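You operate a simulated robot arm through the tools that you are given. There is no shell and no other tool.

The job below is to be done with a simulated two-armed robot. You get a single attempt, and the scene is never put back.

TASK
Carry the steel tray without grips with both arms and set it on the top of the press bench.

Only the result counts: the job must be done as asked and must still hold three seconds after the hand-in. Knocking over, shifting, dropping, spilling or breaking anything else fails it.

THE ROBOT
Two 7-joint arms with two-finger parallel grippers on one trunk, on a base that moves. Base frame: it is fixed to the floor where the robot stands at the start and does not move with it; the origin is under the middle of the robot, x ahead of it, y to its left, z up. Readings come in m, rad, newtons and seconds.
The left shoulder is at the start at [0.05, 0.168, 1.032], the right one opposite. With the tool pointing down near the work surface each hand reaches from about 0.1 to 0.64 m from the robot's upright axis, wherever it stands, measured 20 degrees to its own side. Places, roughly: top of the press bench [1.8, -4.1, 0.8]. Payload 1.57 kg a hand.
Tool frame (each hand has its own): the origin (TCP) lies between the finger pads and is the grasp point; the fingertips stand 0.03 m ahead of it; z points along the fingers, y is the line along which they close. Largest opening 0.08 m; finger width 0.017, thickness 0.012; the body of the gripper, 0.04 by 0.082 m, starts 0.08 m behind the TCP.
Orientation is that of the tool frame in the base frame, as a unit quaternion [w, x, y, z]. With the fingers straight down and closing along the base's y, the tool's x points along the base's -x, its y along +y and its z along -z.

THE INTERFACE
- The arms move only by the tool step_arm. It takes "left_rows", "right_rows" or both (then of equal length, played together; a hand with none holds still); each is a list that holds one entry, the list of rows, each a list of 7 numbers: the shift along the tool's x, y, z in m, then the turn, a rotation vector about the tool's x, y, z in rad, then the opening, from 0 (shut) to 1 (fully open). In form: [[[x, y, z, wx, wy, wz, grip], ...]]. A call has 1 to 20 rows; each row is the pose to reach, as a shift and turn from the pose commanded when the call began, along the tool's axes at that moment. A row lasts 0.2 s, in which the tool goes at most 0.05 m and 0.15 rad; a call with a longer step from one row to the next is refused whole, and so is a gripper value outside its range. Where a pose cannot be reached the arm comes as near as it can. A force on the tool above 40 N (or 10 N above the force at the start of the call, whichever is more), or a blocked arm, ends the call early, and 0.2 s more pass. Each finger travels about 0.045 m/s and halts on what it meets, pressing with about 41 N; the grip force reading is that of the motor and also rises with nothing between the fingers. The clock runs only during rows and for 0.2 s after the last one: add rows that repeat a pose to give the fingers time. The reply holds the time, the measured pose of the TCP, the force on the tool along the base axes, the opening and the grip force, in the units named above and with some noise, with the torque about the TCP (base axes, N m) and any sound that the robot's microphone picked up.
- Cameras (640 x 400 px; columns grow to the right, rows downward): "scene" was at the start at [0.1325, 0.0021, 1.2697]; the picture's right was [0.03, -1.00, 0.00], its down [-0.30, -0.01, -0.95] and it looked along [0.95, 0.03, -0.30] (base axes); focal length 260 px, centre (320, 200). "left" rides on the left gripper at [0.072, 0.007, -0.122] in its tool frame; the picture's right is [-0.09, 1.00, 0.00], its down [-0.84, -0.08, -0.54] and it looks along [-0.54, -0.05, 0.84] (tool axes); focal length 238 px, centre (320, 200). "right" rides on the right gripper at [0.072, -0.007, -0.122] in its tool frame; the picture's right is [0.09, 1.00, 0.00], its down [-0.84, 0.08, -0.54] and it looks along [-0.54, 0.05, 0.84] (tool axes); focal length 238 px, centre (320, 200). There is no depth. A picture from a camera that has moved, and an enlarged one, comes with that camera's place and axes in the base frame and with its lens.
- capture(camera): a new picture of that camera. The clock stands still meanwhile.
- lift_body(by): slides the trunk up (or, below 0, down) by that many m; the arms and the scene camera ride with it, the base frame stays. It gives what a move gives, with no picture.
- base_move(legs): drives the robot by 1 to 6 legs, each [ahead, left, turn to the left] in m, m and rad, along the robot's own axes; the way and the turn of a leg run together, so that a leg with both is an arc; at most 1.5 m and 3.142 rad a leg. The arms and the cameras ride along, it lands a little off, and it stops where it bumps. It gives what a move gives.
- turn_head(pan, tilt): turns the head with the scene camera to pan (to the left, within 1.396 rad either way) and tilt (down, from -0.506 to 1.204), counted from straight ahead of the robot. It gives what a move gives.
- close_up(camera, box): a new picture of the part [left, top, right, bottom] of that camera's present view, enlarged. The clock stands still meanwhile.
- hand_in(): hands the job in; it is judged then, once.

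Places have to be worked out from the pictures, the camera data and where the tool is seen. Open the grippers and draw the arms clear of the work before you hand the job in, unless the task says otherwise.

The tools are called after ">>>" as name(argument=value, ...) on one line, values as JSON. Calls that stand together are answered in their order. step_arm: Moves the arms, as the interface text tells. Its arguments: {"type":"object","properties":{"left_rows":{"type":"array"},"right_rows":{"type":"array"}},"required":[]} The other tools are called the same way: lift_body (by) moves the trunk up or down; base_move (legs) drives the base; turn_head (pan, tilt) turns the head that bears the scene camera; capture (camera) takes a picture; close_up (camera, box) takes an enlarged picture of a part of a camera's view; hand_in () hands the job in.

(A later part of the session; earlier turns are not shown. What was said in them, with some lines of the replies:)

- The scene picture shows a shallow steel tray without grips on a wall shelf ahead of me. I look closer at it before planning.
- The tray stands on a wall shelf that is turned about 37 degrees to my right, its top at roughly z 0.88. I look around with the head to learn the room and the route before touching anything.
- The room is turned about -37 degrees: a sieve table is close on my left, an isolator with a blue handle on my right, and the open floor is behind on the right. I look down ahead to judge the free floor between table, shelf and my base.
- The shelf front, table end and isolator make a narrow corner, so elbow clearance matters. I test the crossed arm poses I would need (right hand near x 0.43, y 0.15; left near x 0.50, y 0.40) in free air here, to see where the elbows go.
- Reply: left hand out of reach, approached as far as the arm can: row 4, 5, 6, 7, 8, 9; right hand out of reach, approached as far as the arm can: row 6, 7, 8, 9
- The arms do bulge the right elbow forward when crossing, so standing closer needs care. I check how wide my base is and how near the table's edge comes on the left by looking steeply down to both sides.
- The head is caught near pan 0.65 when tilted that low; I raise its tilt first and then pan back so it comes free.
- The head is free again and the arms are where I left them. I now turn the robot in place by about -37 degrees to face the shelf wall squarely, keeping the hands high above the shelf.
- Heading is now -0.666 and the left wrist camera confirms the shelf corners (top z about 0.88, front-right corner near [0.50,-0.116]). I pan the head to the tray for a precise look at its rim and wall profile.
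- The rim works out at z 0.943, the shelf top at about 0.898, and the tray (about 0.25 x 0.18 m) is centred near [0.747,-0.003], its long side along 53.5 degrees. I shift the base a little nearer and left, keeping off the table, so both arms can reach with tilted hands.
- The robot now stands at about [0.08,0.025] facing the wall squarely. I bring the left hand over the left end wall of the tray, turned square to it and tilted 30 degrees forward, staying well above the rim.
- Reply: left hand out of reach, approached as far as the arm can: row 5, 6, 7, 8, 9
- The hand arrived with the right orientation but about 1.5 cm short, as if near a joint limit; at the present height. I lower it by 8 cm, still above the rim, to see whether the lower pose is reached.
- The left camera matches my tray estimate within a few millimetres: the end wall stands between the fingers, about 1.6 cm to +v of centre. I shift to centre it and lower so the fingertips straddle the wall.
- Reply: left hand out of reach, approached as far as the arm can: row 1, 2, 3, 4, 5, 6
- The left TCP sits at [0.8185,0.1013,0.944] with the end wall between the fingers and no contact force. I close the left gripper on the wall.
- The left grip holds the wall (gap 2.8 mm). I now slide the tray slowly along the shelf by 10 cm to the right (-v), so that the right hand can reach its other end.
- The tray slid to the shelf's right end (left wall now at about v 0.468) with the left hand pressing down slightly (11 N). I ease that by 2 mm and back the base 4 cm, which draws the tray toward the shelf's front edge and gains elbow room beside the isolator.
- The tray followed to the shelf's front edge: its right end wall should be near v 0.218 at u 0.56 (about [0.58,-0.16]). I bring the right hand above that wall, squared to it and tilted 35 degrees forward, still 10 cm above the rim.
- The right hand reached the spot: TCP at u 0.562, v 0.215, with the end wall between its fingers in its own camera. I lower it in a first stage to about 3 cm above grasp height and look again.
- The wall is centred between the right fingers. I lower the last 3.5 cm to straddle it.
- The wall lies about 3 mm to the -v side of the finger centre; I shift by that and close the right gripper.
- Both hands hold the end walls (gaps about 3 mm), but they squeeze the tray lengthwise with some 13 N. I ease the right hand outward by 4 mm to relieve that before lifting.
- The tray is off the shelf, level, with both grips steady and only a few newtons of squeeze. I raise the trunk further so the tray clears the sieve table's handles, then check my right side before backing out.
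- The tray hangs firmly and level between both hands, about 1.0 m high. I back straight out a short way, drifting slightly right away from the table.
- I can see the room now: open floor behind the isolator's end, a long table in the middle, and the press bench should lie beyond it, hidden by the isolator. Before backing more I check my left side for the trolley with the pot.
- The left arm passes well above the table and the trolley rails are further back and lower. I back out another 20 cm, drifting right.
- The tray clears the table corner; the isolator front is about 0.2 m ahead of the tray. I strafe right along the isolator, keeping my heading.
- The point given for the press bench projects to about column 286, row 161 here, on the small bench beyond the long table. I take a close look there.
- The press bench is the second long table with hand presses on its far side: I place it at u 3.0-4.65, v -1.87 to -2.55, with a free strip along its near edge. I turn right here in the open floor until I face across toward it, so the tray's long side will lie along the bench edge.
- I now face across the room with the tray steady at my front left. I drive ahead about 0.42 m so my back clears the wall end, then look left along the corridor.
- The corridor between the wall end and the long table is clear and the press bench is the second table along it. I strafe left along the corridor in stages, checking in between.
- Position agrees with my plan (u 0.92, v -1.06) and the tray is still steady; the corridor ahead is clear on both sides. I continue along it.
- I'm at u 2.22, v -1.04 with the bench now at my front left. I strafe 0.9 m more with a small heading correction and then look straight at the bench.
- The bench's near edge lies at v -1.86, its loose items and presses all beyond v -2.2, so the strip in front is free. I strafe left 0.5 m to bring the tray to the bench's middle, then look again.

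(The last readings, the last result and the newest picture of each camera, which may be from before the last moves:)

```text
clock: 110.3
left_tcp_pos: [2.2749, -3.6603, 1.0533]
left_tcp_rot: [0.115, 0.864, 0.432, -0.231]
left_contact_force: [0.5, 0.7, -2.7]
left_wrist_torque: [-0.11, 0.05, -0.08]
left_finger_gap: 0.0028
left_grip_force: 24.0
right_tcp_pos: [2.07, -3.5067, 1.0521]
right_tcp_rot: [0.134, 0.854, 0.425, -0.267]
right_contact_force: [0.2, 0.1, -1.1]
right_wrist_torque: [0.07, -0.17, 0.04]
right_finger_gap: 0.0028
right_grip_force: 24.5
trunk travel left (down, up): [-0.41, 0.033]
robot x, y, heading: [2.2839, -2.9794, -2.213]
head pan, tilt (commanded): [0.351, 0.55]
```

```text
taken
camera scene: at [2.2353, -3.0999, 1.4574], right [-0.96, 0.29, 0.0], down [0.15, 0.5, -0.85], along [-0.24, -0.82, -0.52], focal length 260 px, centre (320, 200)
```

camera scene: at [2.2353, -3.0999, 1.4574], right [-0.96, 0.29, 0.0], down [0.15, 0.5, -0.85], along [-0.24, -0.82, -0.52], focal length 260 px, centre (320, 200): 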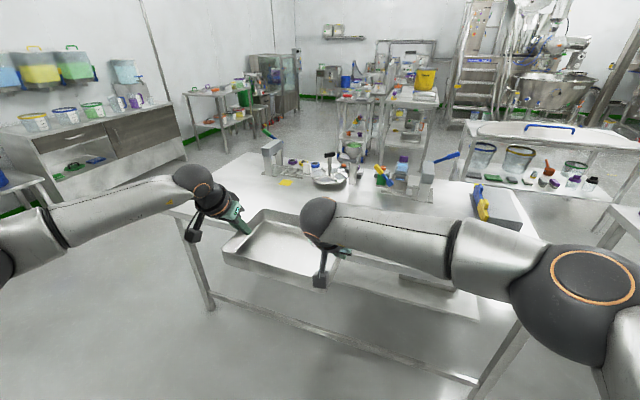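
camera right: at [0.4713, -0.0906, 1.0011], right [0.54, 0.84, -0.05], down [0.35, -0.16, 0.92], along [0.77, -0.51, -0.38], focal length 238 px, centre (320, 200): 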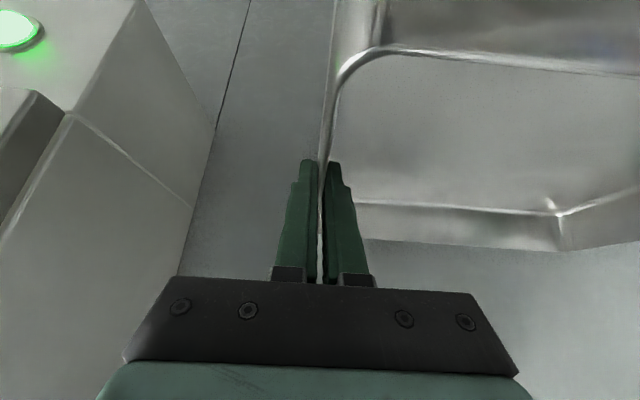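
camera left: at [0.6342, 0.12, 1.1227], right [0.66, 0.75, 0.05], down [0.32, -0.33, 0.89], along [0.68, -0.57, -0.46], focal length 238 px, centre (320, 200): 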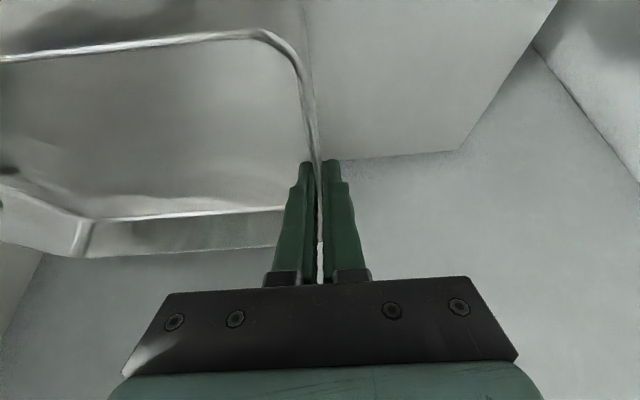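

The strip in front of the dish and presses is free (nothing nearer than v -2.27). I drive ahead 0.44 m so the tray hangs over the bench about 5 cm in from its near edge.

>>> base_move(legs=[[0.3, 0, 0]])

>>> base_move(legs=[[0.14, 0, 0]])

>>> capture(camera="scene")

>>> capture(camera="left")

>>> capture(camera="right")

```text
clock: 112.4
left_tcp_pos: [2.1043, -3.8973, 1.0523]
left_tcp_rot: [0.115, 0.863, 0.435, -0.23]
left_contact_force: [0.5, -0.1, -2.5]
left_wrist_torque: [0.0, -0.05, -0.06]
left_finger_gap: 0.0029
left_grip_force: 24.5
right_tcp_pos: [1.8954, -3.7446, 1.0515]
right_tcp_rot: [0.134, 0.853, 0.428, -0.268]
right_contact_force: [-0.2, -0.9, -1.0]
right_wrist_torque: [-0.04, -0.02, 0.03]
right_finger_gap: 0.0027
right_grip_force: 23.8
trunk travel left (down, up): [-0.41, 0.033]
robot x, y, heading: [2.111, -3.2191, -2.21]
head pan, tilt (commanded): [0.351, 0.55]
```

```text
clock: 113.7
left_tcp_pos: [2.0237, -4.0087, 1.0529]
left_tcp_rot: [0.116, 0.862, 0.436, -0.23]
left_contact_force: [0.1, 0.7, -2.7]
left_wrist_torque: [-0.11, 0.04, 0.0]
left_finger_gap: 0.0026
left_grip_force: 24.3
right_tcp_pos: [1.8171, -3.8573, 1.0506]
right_tcp_rot: [0.135, 0.852, 0.43, -0.267]
right_contact_force: [-0.2, -0.2, -1.3]
right_wrist_torque: [0.04, -0.16, 0.03]
right_finger_gap: 0.0028
right_grip_force: 24.2
trunk travel left (down, up): [-0.41, 0.033]
robot x, y, heading: [2.0267, -3.3314, -2.202]
head pan, tilt (commanded): [0.351, 0.55]
```

```text
taken
camera scene: at [1.9786, -3.4489, 1.4572], right [-0.96, 0.28, 0.0], down [0.15, 0.5, -0.85], along [-0.24, -0.82, -0.52], focal length 260 px, centre (320, 200)
```

scene: 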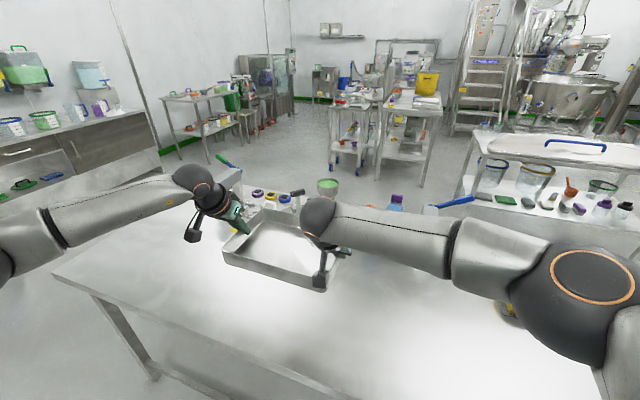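

```text
taken
camera left: at [2.1023, -3.9148, 1.122], right [0.75, -0.66, 0.05], down [-0.33, -0.32, 0.89], along [-0.57, -0.68, -0.46], focal length 238 px, centre (320, 200)
```

left: 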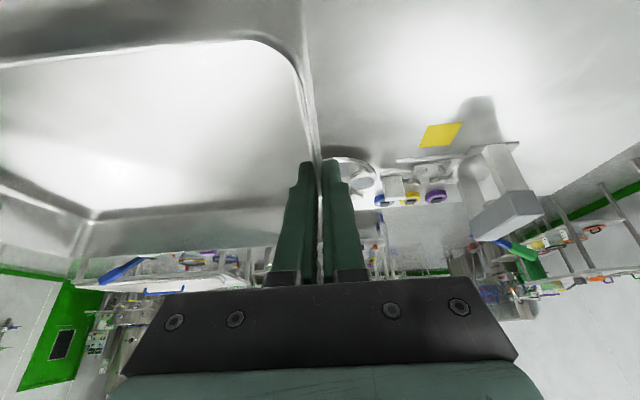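

```text
taken
camera right: at [1.8879, -3.7489, 1.11], right [0.85, -0.53, -0.05], down [-0.16, -0.35, 0.92], along [-0.51, -0.77, -0.38], focal length 238 px, centre (320, 200)
```

right: 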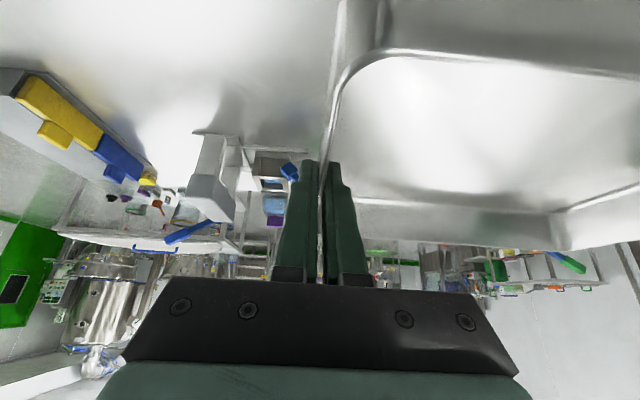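

The tray hangs centred at about u 3.89, v -2.01, all of it over the bench and clear of the dish and presses. I lower the trunk by 0.16 m first and check the remaining gap.

>>> lift_body(by=-0.16)

>>> capture(camera="scene")

>>> close_up(camera="scene", box=[160, 150, 400, 320])

>>> capture(camera="left")

```text
clock: 115.5
left_tcp_pos: [2.0236, -4.0077, 0.8936]
left_tcp_rot: [0.117, 0.862, 0.436, -0.23]
left_contact_force: [0.6, -0.4, -2.3]
left_wrist_torque: [-0.03, -0.01, -0.06]
left_finger_gap: 0.0025
left_grip_force: 24.1
right_tcp_pos: [1.8159, -3.8563, 0.8912]
right_tcp_rot: [0.136, 0.852, 0.43, -0.267]
right_contact_force: [-0.4, -0.8, -1.7]
right_wrist_torque: [-0.04, -0.09, 0.08]
right_finger_gap: 0.0027
right_grip_force: 24.0
trunk travel left (down, up): [-0.25, 0.193]
robot x, y, heading: [2.028, -3.3288, -2.205]
head pan, tilt (commanded): [0.351, 0.55]
```

```text
taken
camera scene: at [1.9792, -3.4478, 1.2974], right [-0.96, 0.28, 0.0], down [0.15, 0.5, -0.85], along [-0.24, -0.82, -0.52], focal length 260 px, centre (320, 200)
```

scene: 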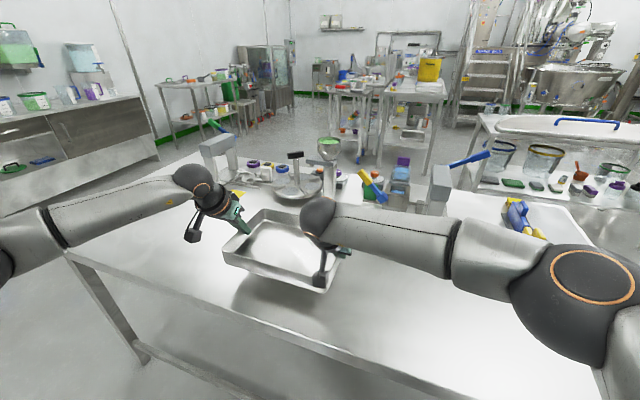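

```text
2.35 times, centred on (280, 235) of scene
camera zoom: at [1.9792, -3.4478, 1.2974], right [-0.96, 0.28, 0.0], down [0.15, 0.5, -0.85], along [-0.24, -0.82, -0.52], focal length 611 px, centre (414, 118)
```

zoom: 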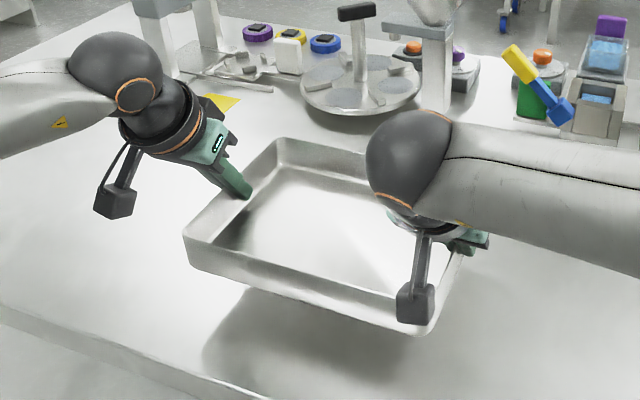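

```text
taken
camera left: at [2.1028, -3.914, 0.9625], right [0.75, -0.66, 0.05], down [-0.33, -0.32, 0.89], along [-0.57, -0.68, -0.46], focal length 238 px, centre (320, 200)
```

left: 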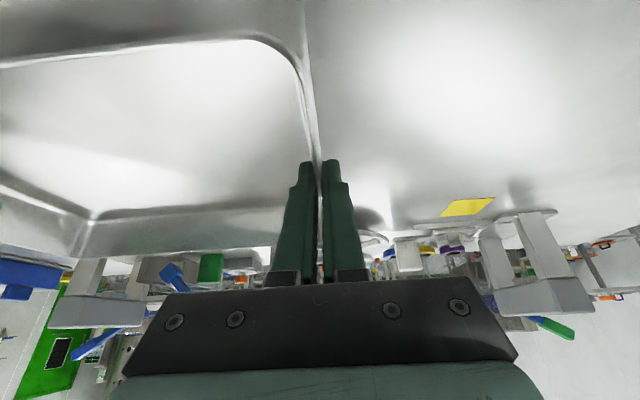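

The tray is level, about 4-5 cm above the bench, its near side some 7 cm inside the edge. I lower a further 3 cm and then approach in small steps while watching the vertical forces.

>>> lift_body(by=-0.03)

>>> lift_body(by=-0.008)

>>> close_up(camera="scene", box=[160, 150, 400, 320])

```text
clock: 116.3
left_tcp_pos: [2.0236, -4.0083, 0.8636]
left_tcp_rot: [0.117, 0.862, 0.436, -0.231]
left_contact_force: [-0.3, -0.1, -2.8]
left_wrist_torque: [0.0, -0.07, -0.05]
left_finger_gap: 0.0027
left_grip_force: 24.5
right_tcp_pos: [1.8163, -3.8551, 0.8616]
right_tcp_rot: [0.136, 0.852, 0.43, -0.267]
right_contact_force: [0.0, 1.1, -1.5]
right_wrist_torque: [0.0, -0.01, 0.05]
right_finger_gap: 0.0029
right_grip_force: 24.6
trunk travel left (down, up): [-0.22, 0.223]
robot x, y, heading: [2.0266, -3.3261, -2.198]
head pan, tilt (commanded): [0.351, 0.55]
```

```text
clock: 116.8
left_tcp_pos: [2.0244, -4.0073, 0.8552]
left_tcp_rot: [0.115, 0.863, 0.435, -0.231]
left_contact_force: [0.1, -0.8, -1.3]
left_wrist_torque: [0.05, -0.03, -0.04]
left_finger_gap: 0.0027
left_grip_force: 24.0
right_tcp_pos: [1.8167, -3.8557, 0.8534]
right_tcp_rot: [0.135, 0.852, 0.429, -0.268]
right_contact_force: [0.4, 0.1, -1.3]
right_wrist_torque: [-0.05, -0.01, 0.04]
right_finger_gap: 0.0026
right_grip_force: 24.4
trunk travel left (down, up): [-0.212, 0.231]
robot x, y, heading: [2.0337, -3.3315, -2.207]
head pan, tilt (commanded): [0.351, 0.55]
```

```text
2.35 times, centred on (280, 235) of scene
camera zoom: at [1.9792, -3.4478, 1.2594], right [-0.96, 0.28, 0.0], down [0.15, 0.5, -0.85], along [-0.24, -0.82, -0.52], focal length 611 px, centre (414, 118)
```

zoom: 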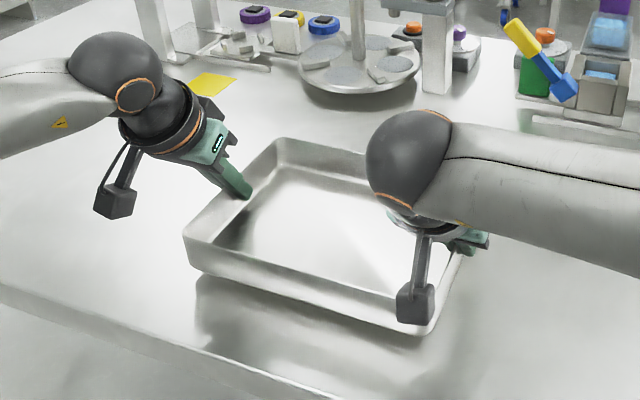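

The tray is now within about a centimetre of the bench, with no contact yet in the forces. I go on in 4 mm steps.

>>> lift_body(by=-0.004)

>>> lift_body(by=-0.003)

>>> close_up(camera="scene", box=[180, 180, 360, 310])

```text
clock: 117.4
left_tcp_pos: [2.024, -4.008, 0.8515]
left_tcp_rot: [0.117, 0.862, 0.436, -0.231]
left_contact_force: [0.8, 1.4, -1.6]
left_wrist_torque: [0.06, -0.02, -0.04]
left_finger_gap: 0.0028
left_grip_force: 23.6
right_tcp_pos: [1.817, -3.8554, 0.8498]
right_tcp_rot: [0.136, 0.852, 0.43, -0.267]
right_contact_force: [-0.9, -0.2, -1.7]
right_wrist_torque: [-0.09, -0.04, 0.05]
right_finger_gap: 0.0028
right_grip_force: 24.4
trunk travel left (down, up): [-0.208, 0.235]
robot x, y, heading: [2.0284, -3.3283, -2.207]
head pan, tilt (commanded): [0.351, 0.55]
```

```text
clock: 117.9
left_tcp_pos: [2.0241, -4.0073, 0.8487]
left_tcp_rot: [0.116, 0.863, 0.435, -0.229]
left_contact_force: [-0.1, 0.3, -1.4]
left_wrist_torque: [0.04, -0.07, -0.04]
left_finger_gap: 0.0028
left_grip_force: 24.5
right_tcp_pos: [1.8158, -3.8571, 0.8475]
right_tcp_rot: [0.136, 0.852, 0.43, -0.267]
right_contact_force: [0.0, -0.8, -2.0]
right_wrist_torque: [-0.08, 0.02, 0.04]
right_finger_gap: 0.0027
right_grip_force: 23.7
trunk travel left (down, up): [-0.205, 0.238]
robot x, y, heading: [2.0318, -3.3257, -2.202]
head pan, tilt (commanded): [0.351, 0.55]
```

```text
3.08 times, centred on (270, 245) of scene
camera zoom: at [1.9792, -3.4478, 1.2524], right [-0.96, 0.28, 0.0], down [0.15, 0.5, -0.85], along [-0.24, -0.82, -0.52], focal length 799 px, centre (474, 62)
```

zoom: 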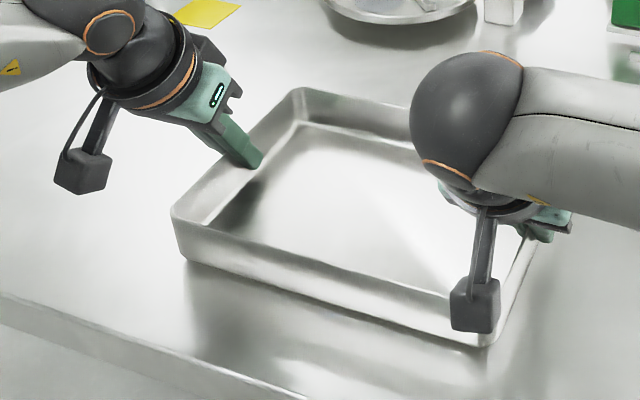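

Still no rise in the vertical force; the gap looks like a few millimetres. I keep lowering by 3 mm at a time.

>>> lift_body(by=-0.003)

>>> lift_body(by=-0.003)

>>> close_up(camera="scene", box=[180, 180, 360, 310])

```text
clock: 118.4
left_tcp_pos: [2.0245, -4.0085, 0.8453]
left_tcp_rot: [0.117, 0.862, 0.436, -0.23]
left_contact_force: [0.1, 0.3, -1.6]
left_wrist_torque: [0.06, -0.08, -0.05]
left_finger_gap: 0.0025
left_grip_force: 24.4
right_tcp_pos: [1.8161, -3.8556, 0.8444]
right_tcp_rot: [0.136, 0.852, 0.43, -0.267]
right_contact_force: [-0.2, 0.3, -1.4]
right_wrist_torque: [-0.08, -0.02, 0.04]
right_finger_gap: 0.0027
right_grip_force: 24.4
trunk travel left (down, up): [-0.202, 0.241]
robot x, y, heading: [2.0314, -3.3285, -2.207]
head pan, tilt (commanded): [0.351, 0.55]
```

```text
clock: 118.9
left_tcp_pos: [2.0226, -4.0075, 0.8439]
left_tcp_rot: [0.117, 0.862, 0.436, -0.231]
left_contact_force: [0.0, -0.3, 0.0]
left_wrist_torque: [0.1, 0.05, -0.13]
left_finger_gap: 0.0028
left_grip_force: 24.0
right_tcp_pos: [1.8172, -3.8557, 0.8424]
right_tcp_rot: [0.136, 0.852, 0.429, -0.268]
right_contact_force: [1.1, -0.2, 8.1]
right_wrist_torque: [0.49, -0.15, -0.05]
right_finger_gap: 0.0026
right_grip_force: 24.3
trunk travel left (down, up): [-0.199, 0.244]
robot x, y, heading: [2.0282, -3.3252, -2.21]
head pan, tilt (commanded): [0.351, 0.55]
```

```text
3.08 times, centred on (270, 245) of scene
camera zoom: at [1.9796, -3.4471, 1.2467], right [-0.96, 0.28, 0.0], down [0.15, 0.5, -0.85], along [-0.24, -0.82, -0.52], focal length 799 px, centre (474, 62)
```

zoom: 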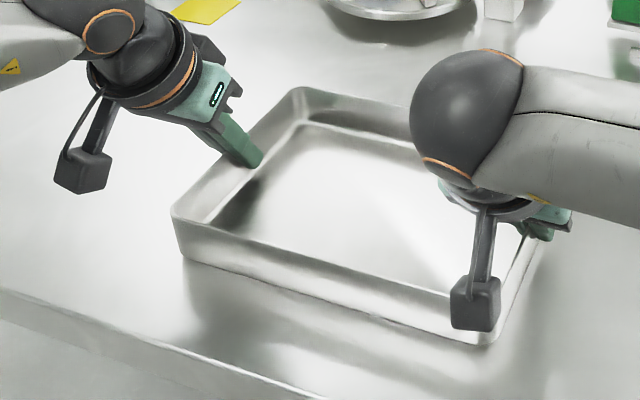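

The right end has touched down (vertical force +8 N) and the left is just unloading. One more millimetre settles the left end, then I open both grippers together.

>>> lift_body(by=-0.001)

>>> step_arm(left_rows=[[[0, 0, 0, 0, 0, 0, 0.2], [0, 0, 0, 0, 0, 0, 0.2], [0, 0, 0, 0, 0, 0, 0.4], [0, 0, 0, 0, 0, 0, 0.4], [0, 0, 0, 0, 0, 0, 0.4]]], right_rows=[[[0, 0, 0, 0, 0, 0, 0.2], [0, 0, 0, 0, 0, 0, 0.2], [0, 0, 0, 0, 0, 0, 0.4], [0, 0, 0, 0, 0, 0, 0.4], [0, 0, 0, 0, 0, 0, 0.4]]])

>>> capture(camera="left")

>>> capture(camera="right")

>>> close_up(camera="scene", box=[180, 180, 360, 310])

```text
clock: 119.5
left_tcp_pos: [2.0238, -4.0065, 0.8443]
left_tcp_rot: [0.119, 0.861, 0.436, -0.232]
left_contact_force: [-0.4, -2.9, 4.8]
left_wrist_torque: [0.67, -0.32, -0.12]
left_finger_gap: 0.0029
left_grip_force: 23.9
right_tcp_pos: [1.8154, -3.8559, 0.8426]
right_tcp_rot: [0.138, 0.851, 0.429, -0.269]
right_contact_force: [0.9, -2.4, 16.7]
right_wrist_torque: [0.42, -0.09, -0.07]
right_finger_gap: 0.0032
right_grip_force: 24.0
trunk travel left (down, up): [-0.198, 0.245]
robot x, y, heading: [2.0298, -3.3256, -2.204]
head pan, tilt (commanded): [0.351, 0.55]
```

```text
clock: 120.7
left_tcp_pos: [2.0236, -4.0075, 0.841]
left_tcp_rot: [0.116, 0.862, 0.436, -0.23]
left_contact_force: [0.2, -0.6, 0.2]
left_wrist_torque: [0.04, 0.01, -0.01]
left_finger_gap: 0.0318
left_grip_force: 0.0
right_tcp_pos: [1.8157, -3.8561, 0.8409]
right_tcp_rot: [0.135, 0.852, 0.429, -0.268]
right_contact_force: [-0.3, 0.0, 0.7]
right_wrist_torque: [0.04, 0.03, -0.01]
right_finger_gap: 0.0323
right_grip_force: 0.2
trunk travel left (down, up): [-0.198, 0.245]
robot x, y, heading: [2.0283, -3.3251, -2.207]
head pan, tilt (commanded): [0.351, 0.55]
```

```text
taken
camera left: at [2.1028, -3.9138, 0.9107], right [0.75, -0.66, 0.05], down [-0.33, -0.32, 0.89], along [-0.57, -0.68, -0.46], focal length 238 px, centre (320, 200)
```

left: 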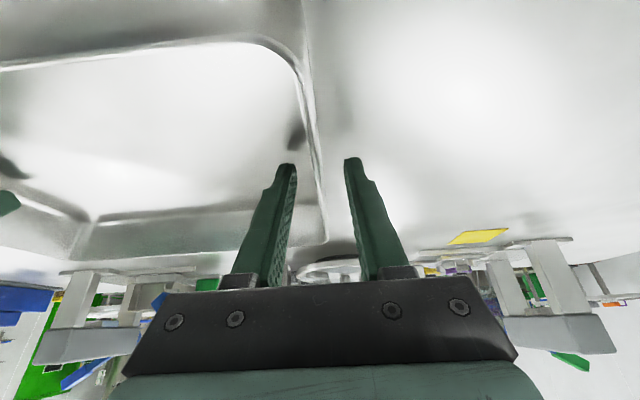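

```text
taken
camera right: at [1.8884, -3.748, 0.8986], right [0.85, -0.53, -0.05], down [-0.16, -0.35, 0.92], along [-0.51, -0.77, -0.38], focal length 238 px, centre (320, 200)
```

right: 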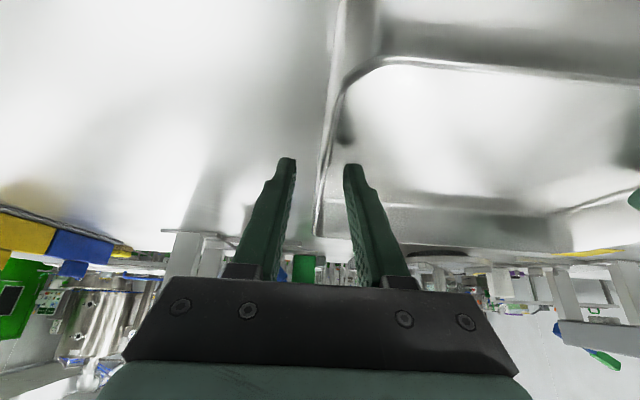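

```text
3.08 times, centred on (270, 245) of scene
camera zoom: at [1.9793, -3.4475, 1.2454], right [-0.96, 0.28, 0.0], down [0.15, 0.5, -0.85], along [-0.24, -0.82, -0.52], focal length 799 px, centre (474, 62)
```

zoom: 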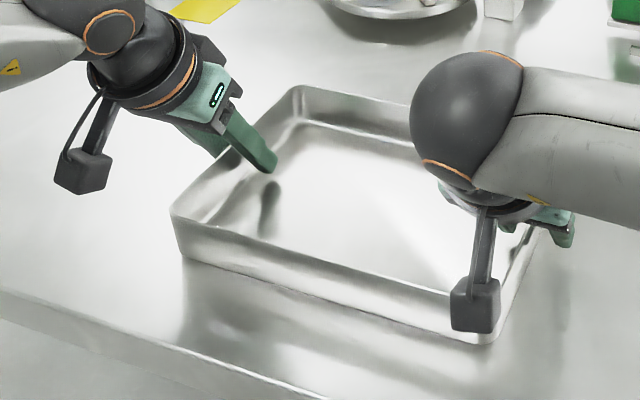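

Both grippers are off the walls and the tray rests on the bench without force. I raise the trunk straight up to draw the fingers out of the tray.

>>> lift_body(by=0.03)

>>> close_up(camera="scene", box=[180, 180, 360, 310])

>>> lift_body(by=0.17)

>>> capture(camera="scene")

```text
clock: 121.4
left_tcp_pos: [2.0236, -4.0074, 0.8719]
left_tcp_rot: [0.117, 0.862, 0.436, -0.23]
left_contact_force: [-0.5, -0.7, -0.4]
left_wrist_torque: [-0.02, 0.01, 0.04]
left_finger_gap: 0.0321
left_grip_force: 0.0
right_tcp_pos: [1.8167, -3.8555, 0.8698]
right_tcp_rot: [0.136, 0.852, 0.43, -0.266]
right_contact_force: [0.7, 0.1, 0.6]
right_wrist_torque: [0.04, -0.01, 0.02]
right_finger_gap: 0.0319
right_grip_force: 0.0
trunk travel left (down, up): [-0.228, 0.215]
robot x, y, heading: [2.0256, -3.3299, -2.206]
head pan, tilt (commanded): [0.351, 0.55]
```

```text
3.08 times, centred on (270, 245) of scene
camera zoom: at [1.9792, -3.4477, 1.2754], right [-0.96, 0.28, 0.0], down [0.15, 0.5, -0.85], along [-0.24, -0.82, -0.52], focal length 799 px, centre (474, 62)
```

zoom: 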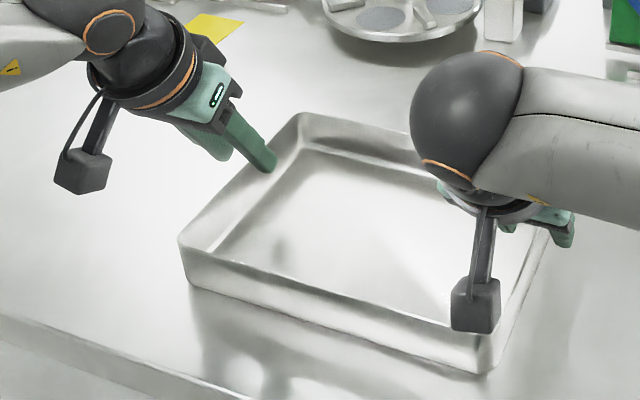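

```text
clock: 123.3
left_tcp_pos: [2.0237, -4.0091, 1.0403]
left_tcp_rot: [0.117, 0.862, 0.435, -0.23]
left_contact_force: [-0.9, 0.0, 0.8]
left_wrist_torque: [-0.02, -0.02, -0.02]
left_finger_gap: 0.0317
left_grip_force: 0.1
right_tcp_pos: [1.8159, -3.8549, 1.0398]
right_tcp_rot: [0.136, 0.852, 0.429, -0.268]
right_contact_force: [0.0, -0.2, 0.5]
right_wrist_torque: [0.02, 0.0, 0.01]
right_finger_gap: 0.032
right_grip_force: 0.1
trunk travel left (down, up): [-0.398, 0.045]
robot x, y, heading: [2.0309, -3.3308, -2.202]
head pan, tilt (commanded): [0.351, 0.55]
```

```text
taken
camera scene: at [1.9792, -3.4477, 1.4454], right [-0.96, 0.28, 0.0], down [0.15, 0.5, -0.85], along [-0.24, -0.82, -0.52], focal length 260 px, centre (320, 200)
```

scene: 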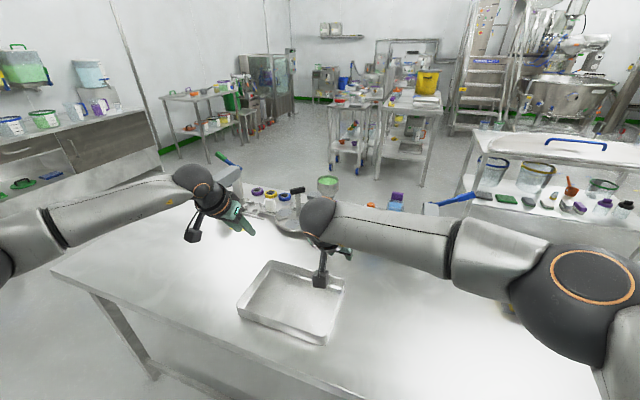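

The tray stays put on the bench and the hands are 20 cm above it. I open the grippers fully and back the base away from the bench.

>>> step_arm(left_rows=[[[0, 0, 0, 0, 0, 0, 1], [0, 0, 0, 0, 0, 0, 1], [0, 0, 0, 0, 0, 0, 1], [0, 0, 0, 0, 0, 0, 1]]], right_rows=[[[0, 0, 0, 0, 0, 0, 1], [0, 0, 0, 0, 0, 0, 1], [0, 0, 0, 0, 0, 0, 1], [0, 0, 0, 0, 0, 0, 1]]])

>>> base_move(legs=[[-0.4, 0, 0]])

>>> capture(camera="scene")

>>> close_up(camera="scene", box=[140, 120, 480, 330])

```text
clock: 124.3
left_tcp_pos: [2.023, -4.0086, 1.0407]
left_tcp_rot: [0.117, 0.863, 0.435, -0.23]
left_contact_force: [0.0, 0.2, 0.7]
left_wrist_torque: [-0.02, 0.03, 0.0]
left_finger_gap: 0.0799
left_grip_force: 0.0
right_tcp_pos: [1.8178, -3.8558, 1.0404]
right_tcp_rot: [0.136, 0.852, 0.429, -0.268]
right_contact_force: [-0.2, -0.5, 0.1]
right_wrist_torque: [0.01, -0.02, -0.01]
right_finger_gap: 0.0798
right_grip_force: 0.0
trunk travel left (down, up): [-0.398, 0.045]
robot x, y, heading: [2.0253, -3.3263, -2.209]
head pan, tilt (commanded): [0.351, 0.55]
```

```text
clock: 126.8
left_tcp_pos: [2.2585, -3.6834, 1.0411]
left_tcp_rot: [0.115, 0.863, 0.434, -0.231]
left_contact_force: [0.0, 1.1, -0.3]
left_wrist_torque: [-0.01, 0.01, -0.02]
left_finger_gap: 0.0803
left_grip_force: 0.0
right_tcp_pos: [2.0525, -3.532, 1.0392]
right_tcp_rot: [0.136, 0.852, 0.428, -0.268]
right_contact_force: [0.8, -0.6, -0.6]
right_wrist_torque: [0.02, 0.01, 0.02]
right_finger_gap: 0.0802
right_grip_force: 0.1
trunk travel left (down, up): [-0.398, 0.045]
robot x, y, heading: [2.2671, -3.0077, -2.203]
head pan, tilt (commanded): [0.351, 0.55]
```

```text
taken
camera scene: at [2.2172, -3.1238, 1.4455], right [-0.96, 0.28, 0.0], down [0.15, 0.5, -0.85], along [-0.24, -0.82, -0.52], focal length 260 px, centre (320, 200)
```

scene: 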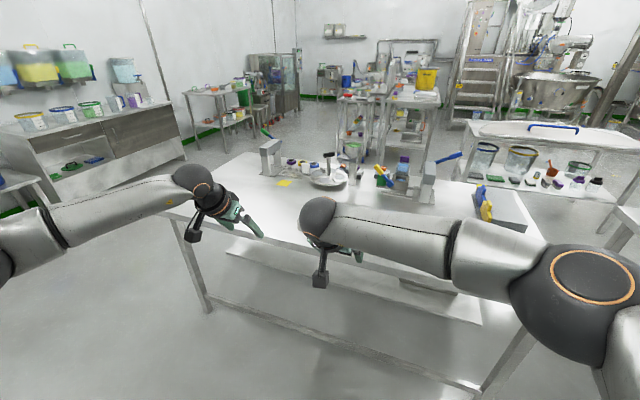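

```text
1.88 times, centred on (310, 225) of scene
camera zoom: at [2.2172, -3.1238, 1.4455], right [-0.96, 0.28, 0.0], down [0.15, 0.5, -0.85], along [-0.24, -0.82, -0.52], focal length 489 px, centre (339, 153)
```

zoom: 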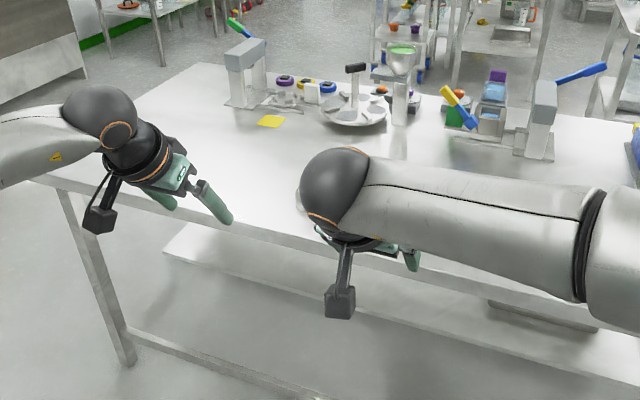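

The tray is hidden behind my right wrist in this view; I check it with the wrist cameras.

>>> capture(camera="right")

>>> capture(camera="left")

>>> lift_body(by=-0.1)

>>> turn_head(pan=0.2, tilt=0.45)

>>> capture(camera="scene")

```text
taken
camera right: at [2.1251, -3.4241, 1.0988], right [0.84, -0.53, -0.05], down [-0.16, -0.35, 0.92], along [-0.51, -0.77, -0.38], focal length 238 px, centre (320, 200)
```

right: 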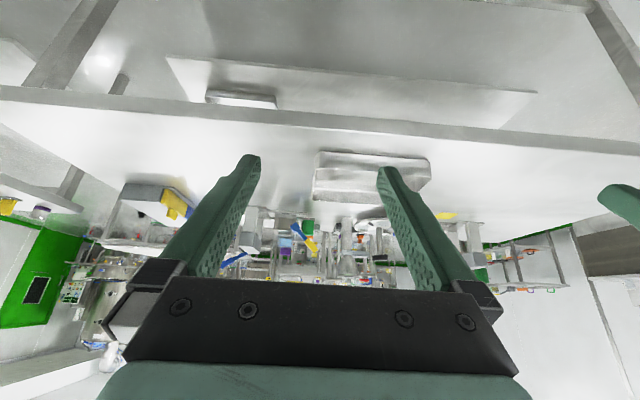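

```text
taken
camera left: at [2.3389, -3.5907, 1.1108], right [0.75, -0.66, 0.05], down [-0.33, -0.32, 0.89], along [-0.57, -0.68, -0.46], focal length 238 px, centre (320, 200)
```

left: 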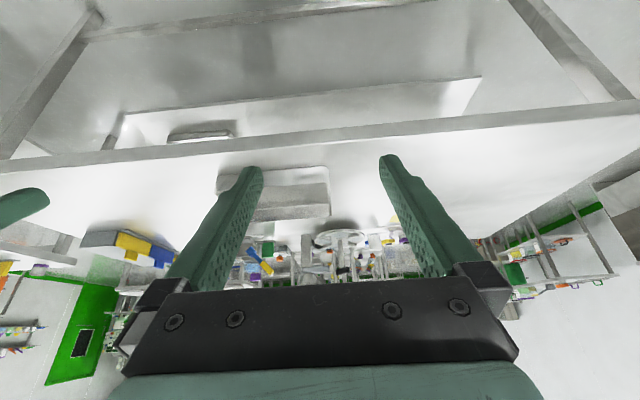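

```text
clock: 128.2
left_tcp_pos: [2.2589, -3.6845, 0.941]
left_tcp_rot: [0.116, 0.863, 0.434, -0.231]
left_contact_force: [0.7, 0.4, -0.4]
left_wrist_torque: [-0.02, -0.01, 0.01]
left_finger_gap: 0.0799
left_grip_force: 0.0
right_tcp_pos: [2.053, -3.5317, 0.9407]
right_tcp_rot: [0.135, 0.853, 0.427, -0.268]
right_contact_force: [0.3, 0.0, -0.6]
right_wrist_torque: [-0.01, 0.0, 0.01]
right_finger_gap: 0.0798
right_grip_force: 0.0
trunk travel left (down, up): [-0.298, 0.145]
robot x, y, heading: [2.264, -3.0085, -2.204]
head pan, tilt (commanded): [0.351, 0.55]
```

```text
clock: 128.8
left_tcp_pos: [2.2606, -3.6854, 0.9411]
left_tcp_rot: [0.115, 0.863, 0.434, -0.229]
left_contact_force: [0.6, -0.5, -0.1]
left_wrist_torque: [-0.04, 0.04, -0.03]
left_finger_gap: 0.08
left_grip_force: 0.0
right_tcp_pos: [2.0531, -3.5319, 0.9399]
right_tcp_rot: [0.135, 0.853, 0.428, -0.268]
right_contact_force: [0.3, 0.3, -0.2]
right_wrist_torque: [0.02, -0.03, -0.01]
right_finger_gap: 0.0801
right_grip_force: 0.0
trunk travel left (down, up): [-0.298, 0.145]
robot x, y, heading: [2.2657, -3.0043, -2.213]
head pan, tilt (commanded): [0.201, 0.45]
```

```text
taken
camera scene: at [2.2034, -3.1215, 1.3544], right [-0.91, 0.42, 0.0], down [0.18, 0.39, -0.9], along [-0.38, -0.82, -0.44], focal length 260 px, centre (320, 200)
```

scene: 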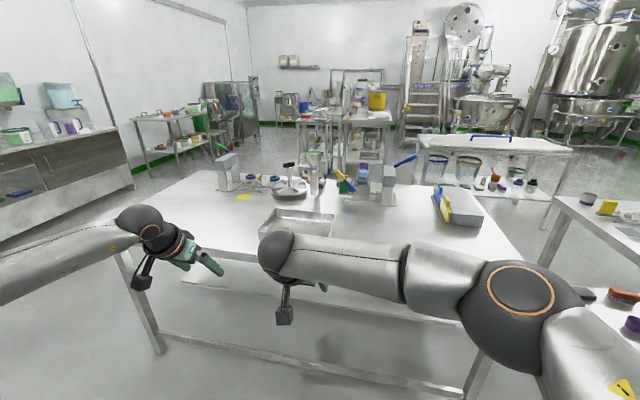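

The tray rests flat on the press bench's top, inside its edge, nothing else is disturbed, and both open hands are clear of the bench. I hand the job in.

>>> hand_in()

```text
The job is handed in.
```

The steel tray is on the top of the press bench. It rests flat, with its near side about 7 cm in from the edge and clear of the presses and the dish.

- **Lift:** To reach both ends, I first slid the tray a short way along its shelf with the left hand. I then gripped one end wall with each hand, lifted it and carried it across the room with both arms.
- **Placing:** I lowered it until both ends touched the bench, released both grippers together and backed the robot off about 0.4 m.
- **Before hand-in:** The last pictures showed the tray where I set it and nothing else visibly moved. Both hands were open and clear. The hand-in was accepted, but the reply did not say how it was judged.
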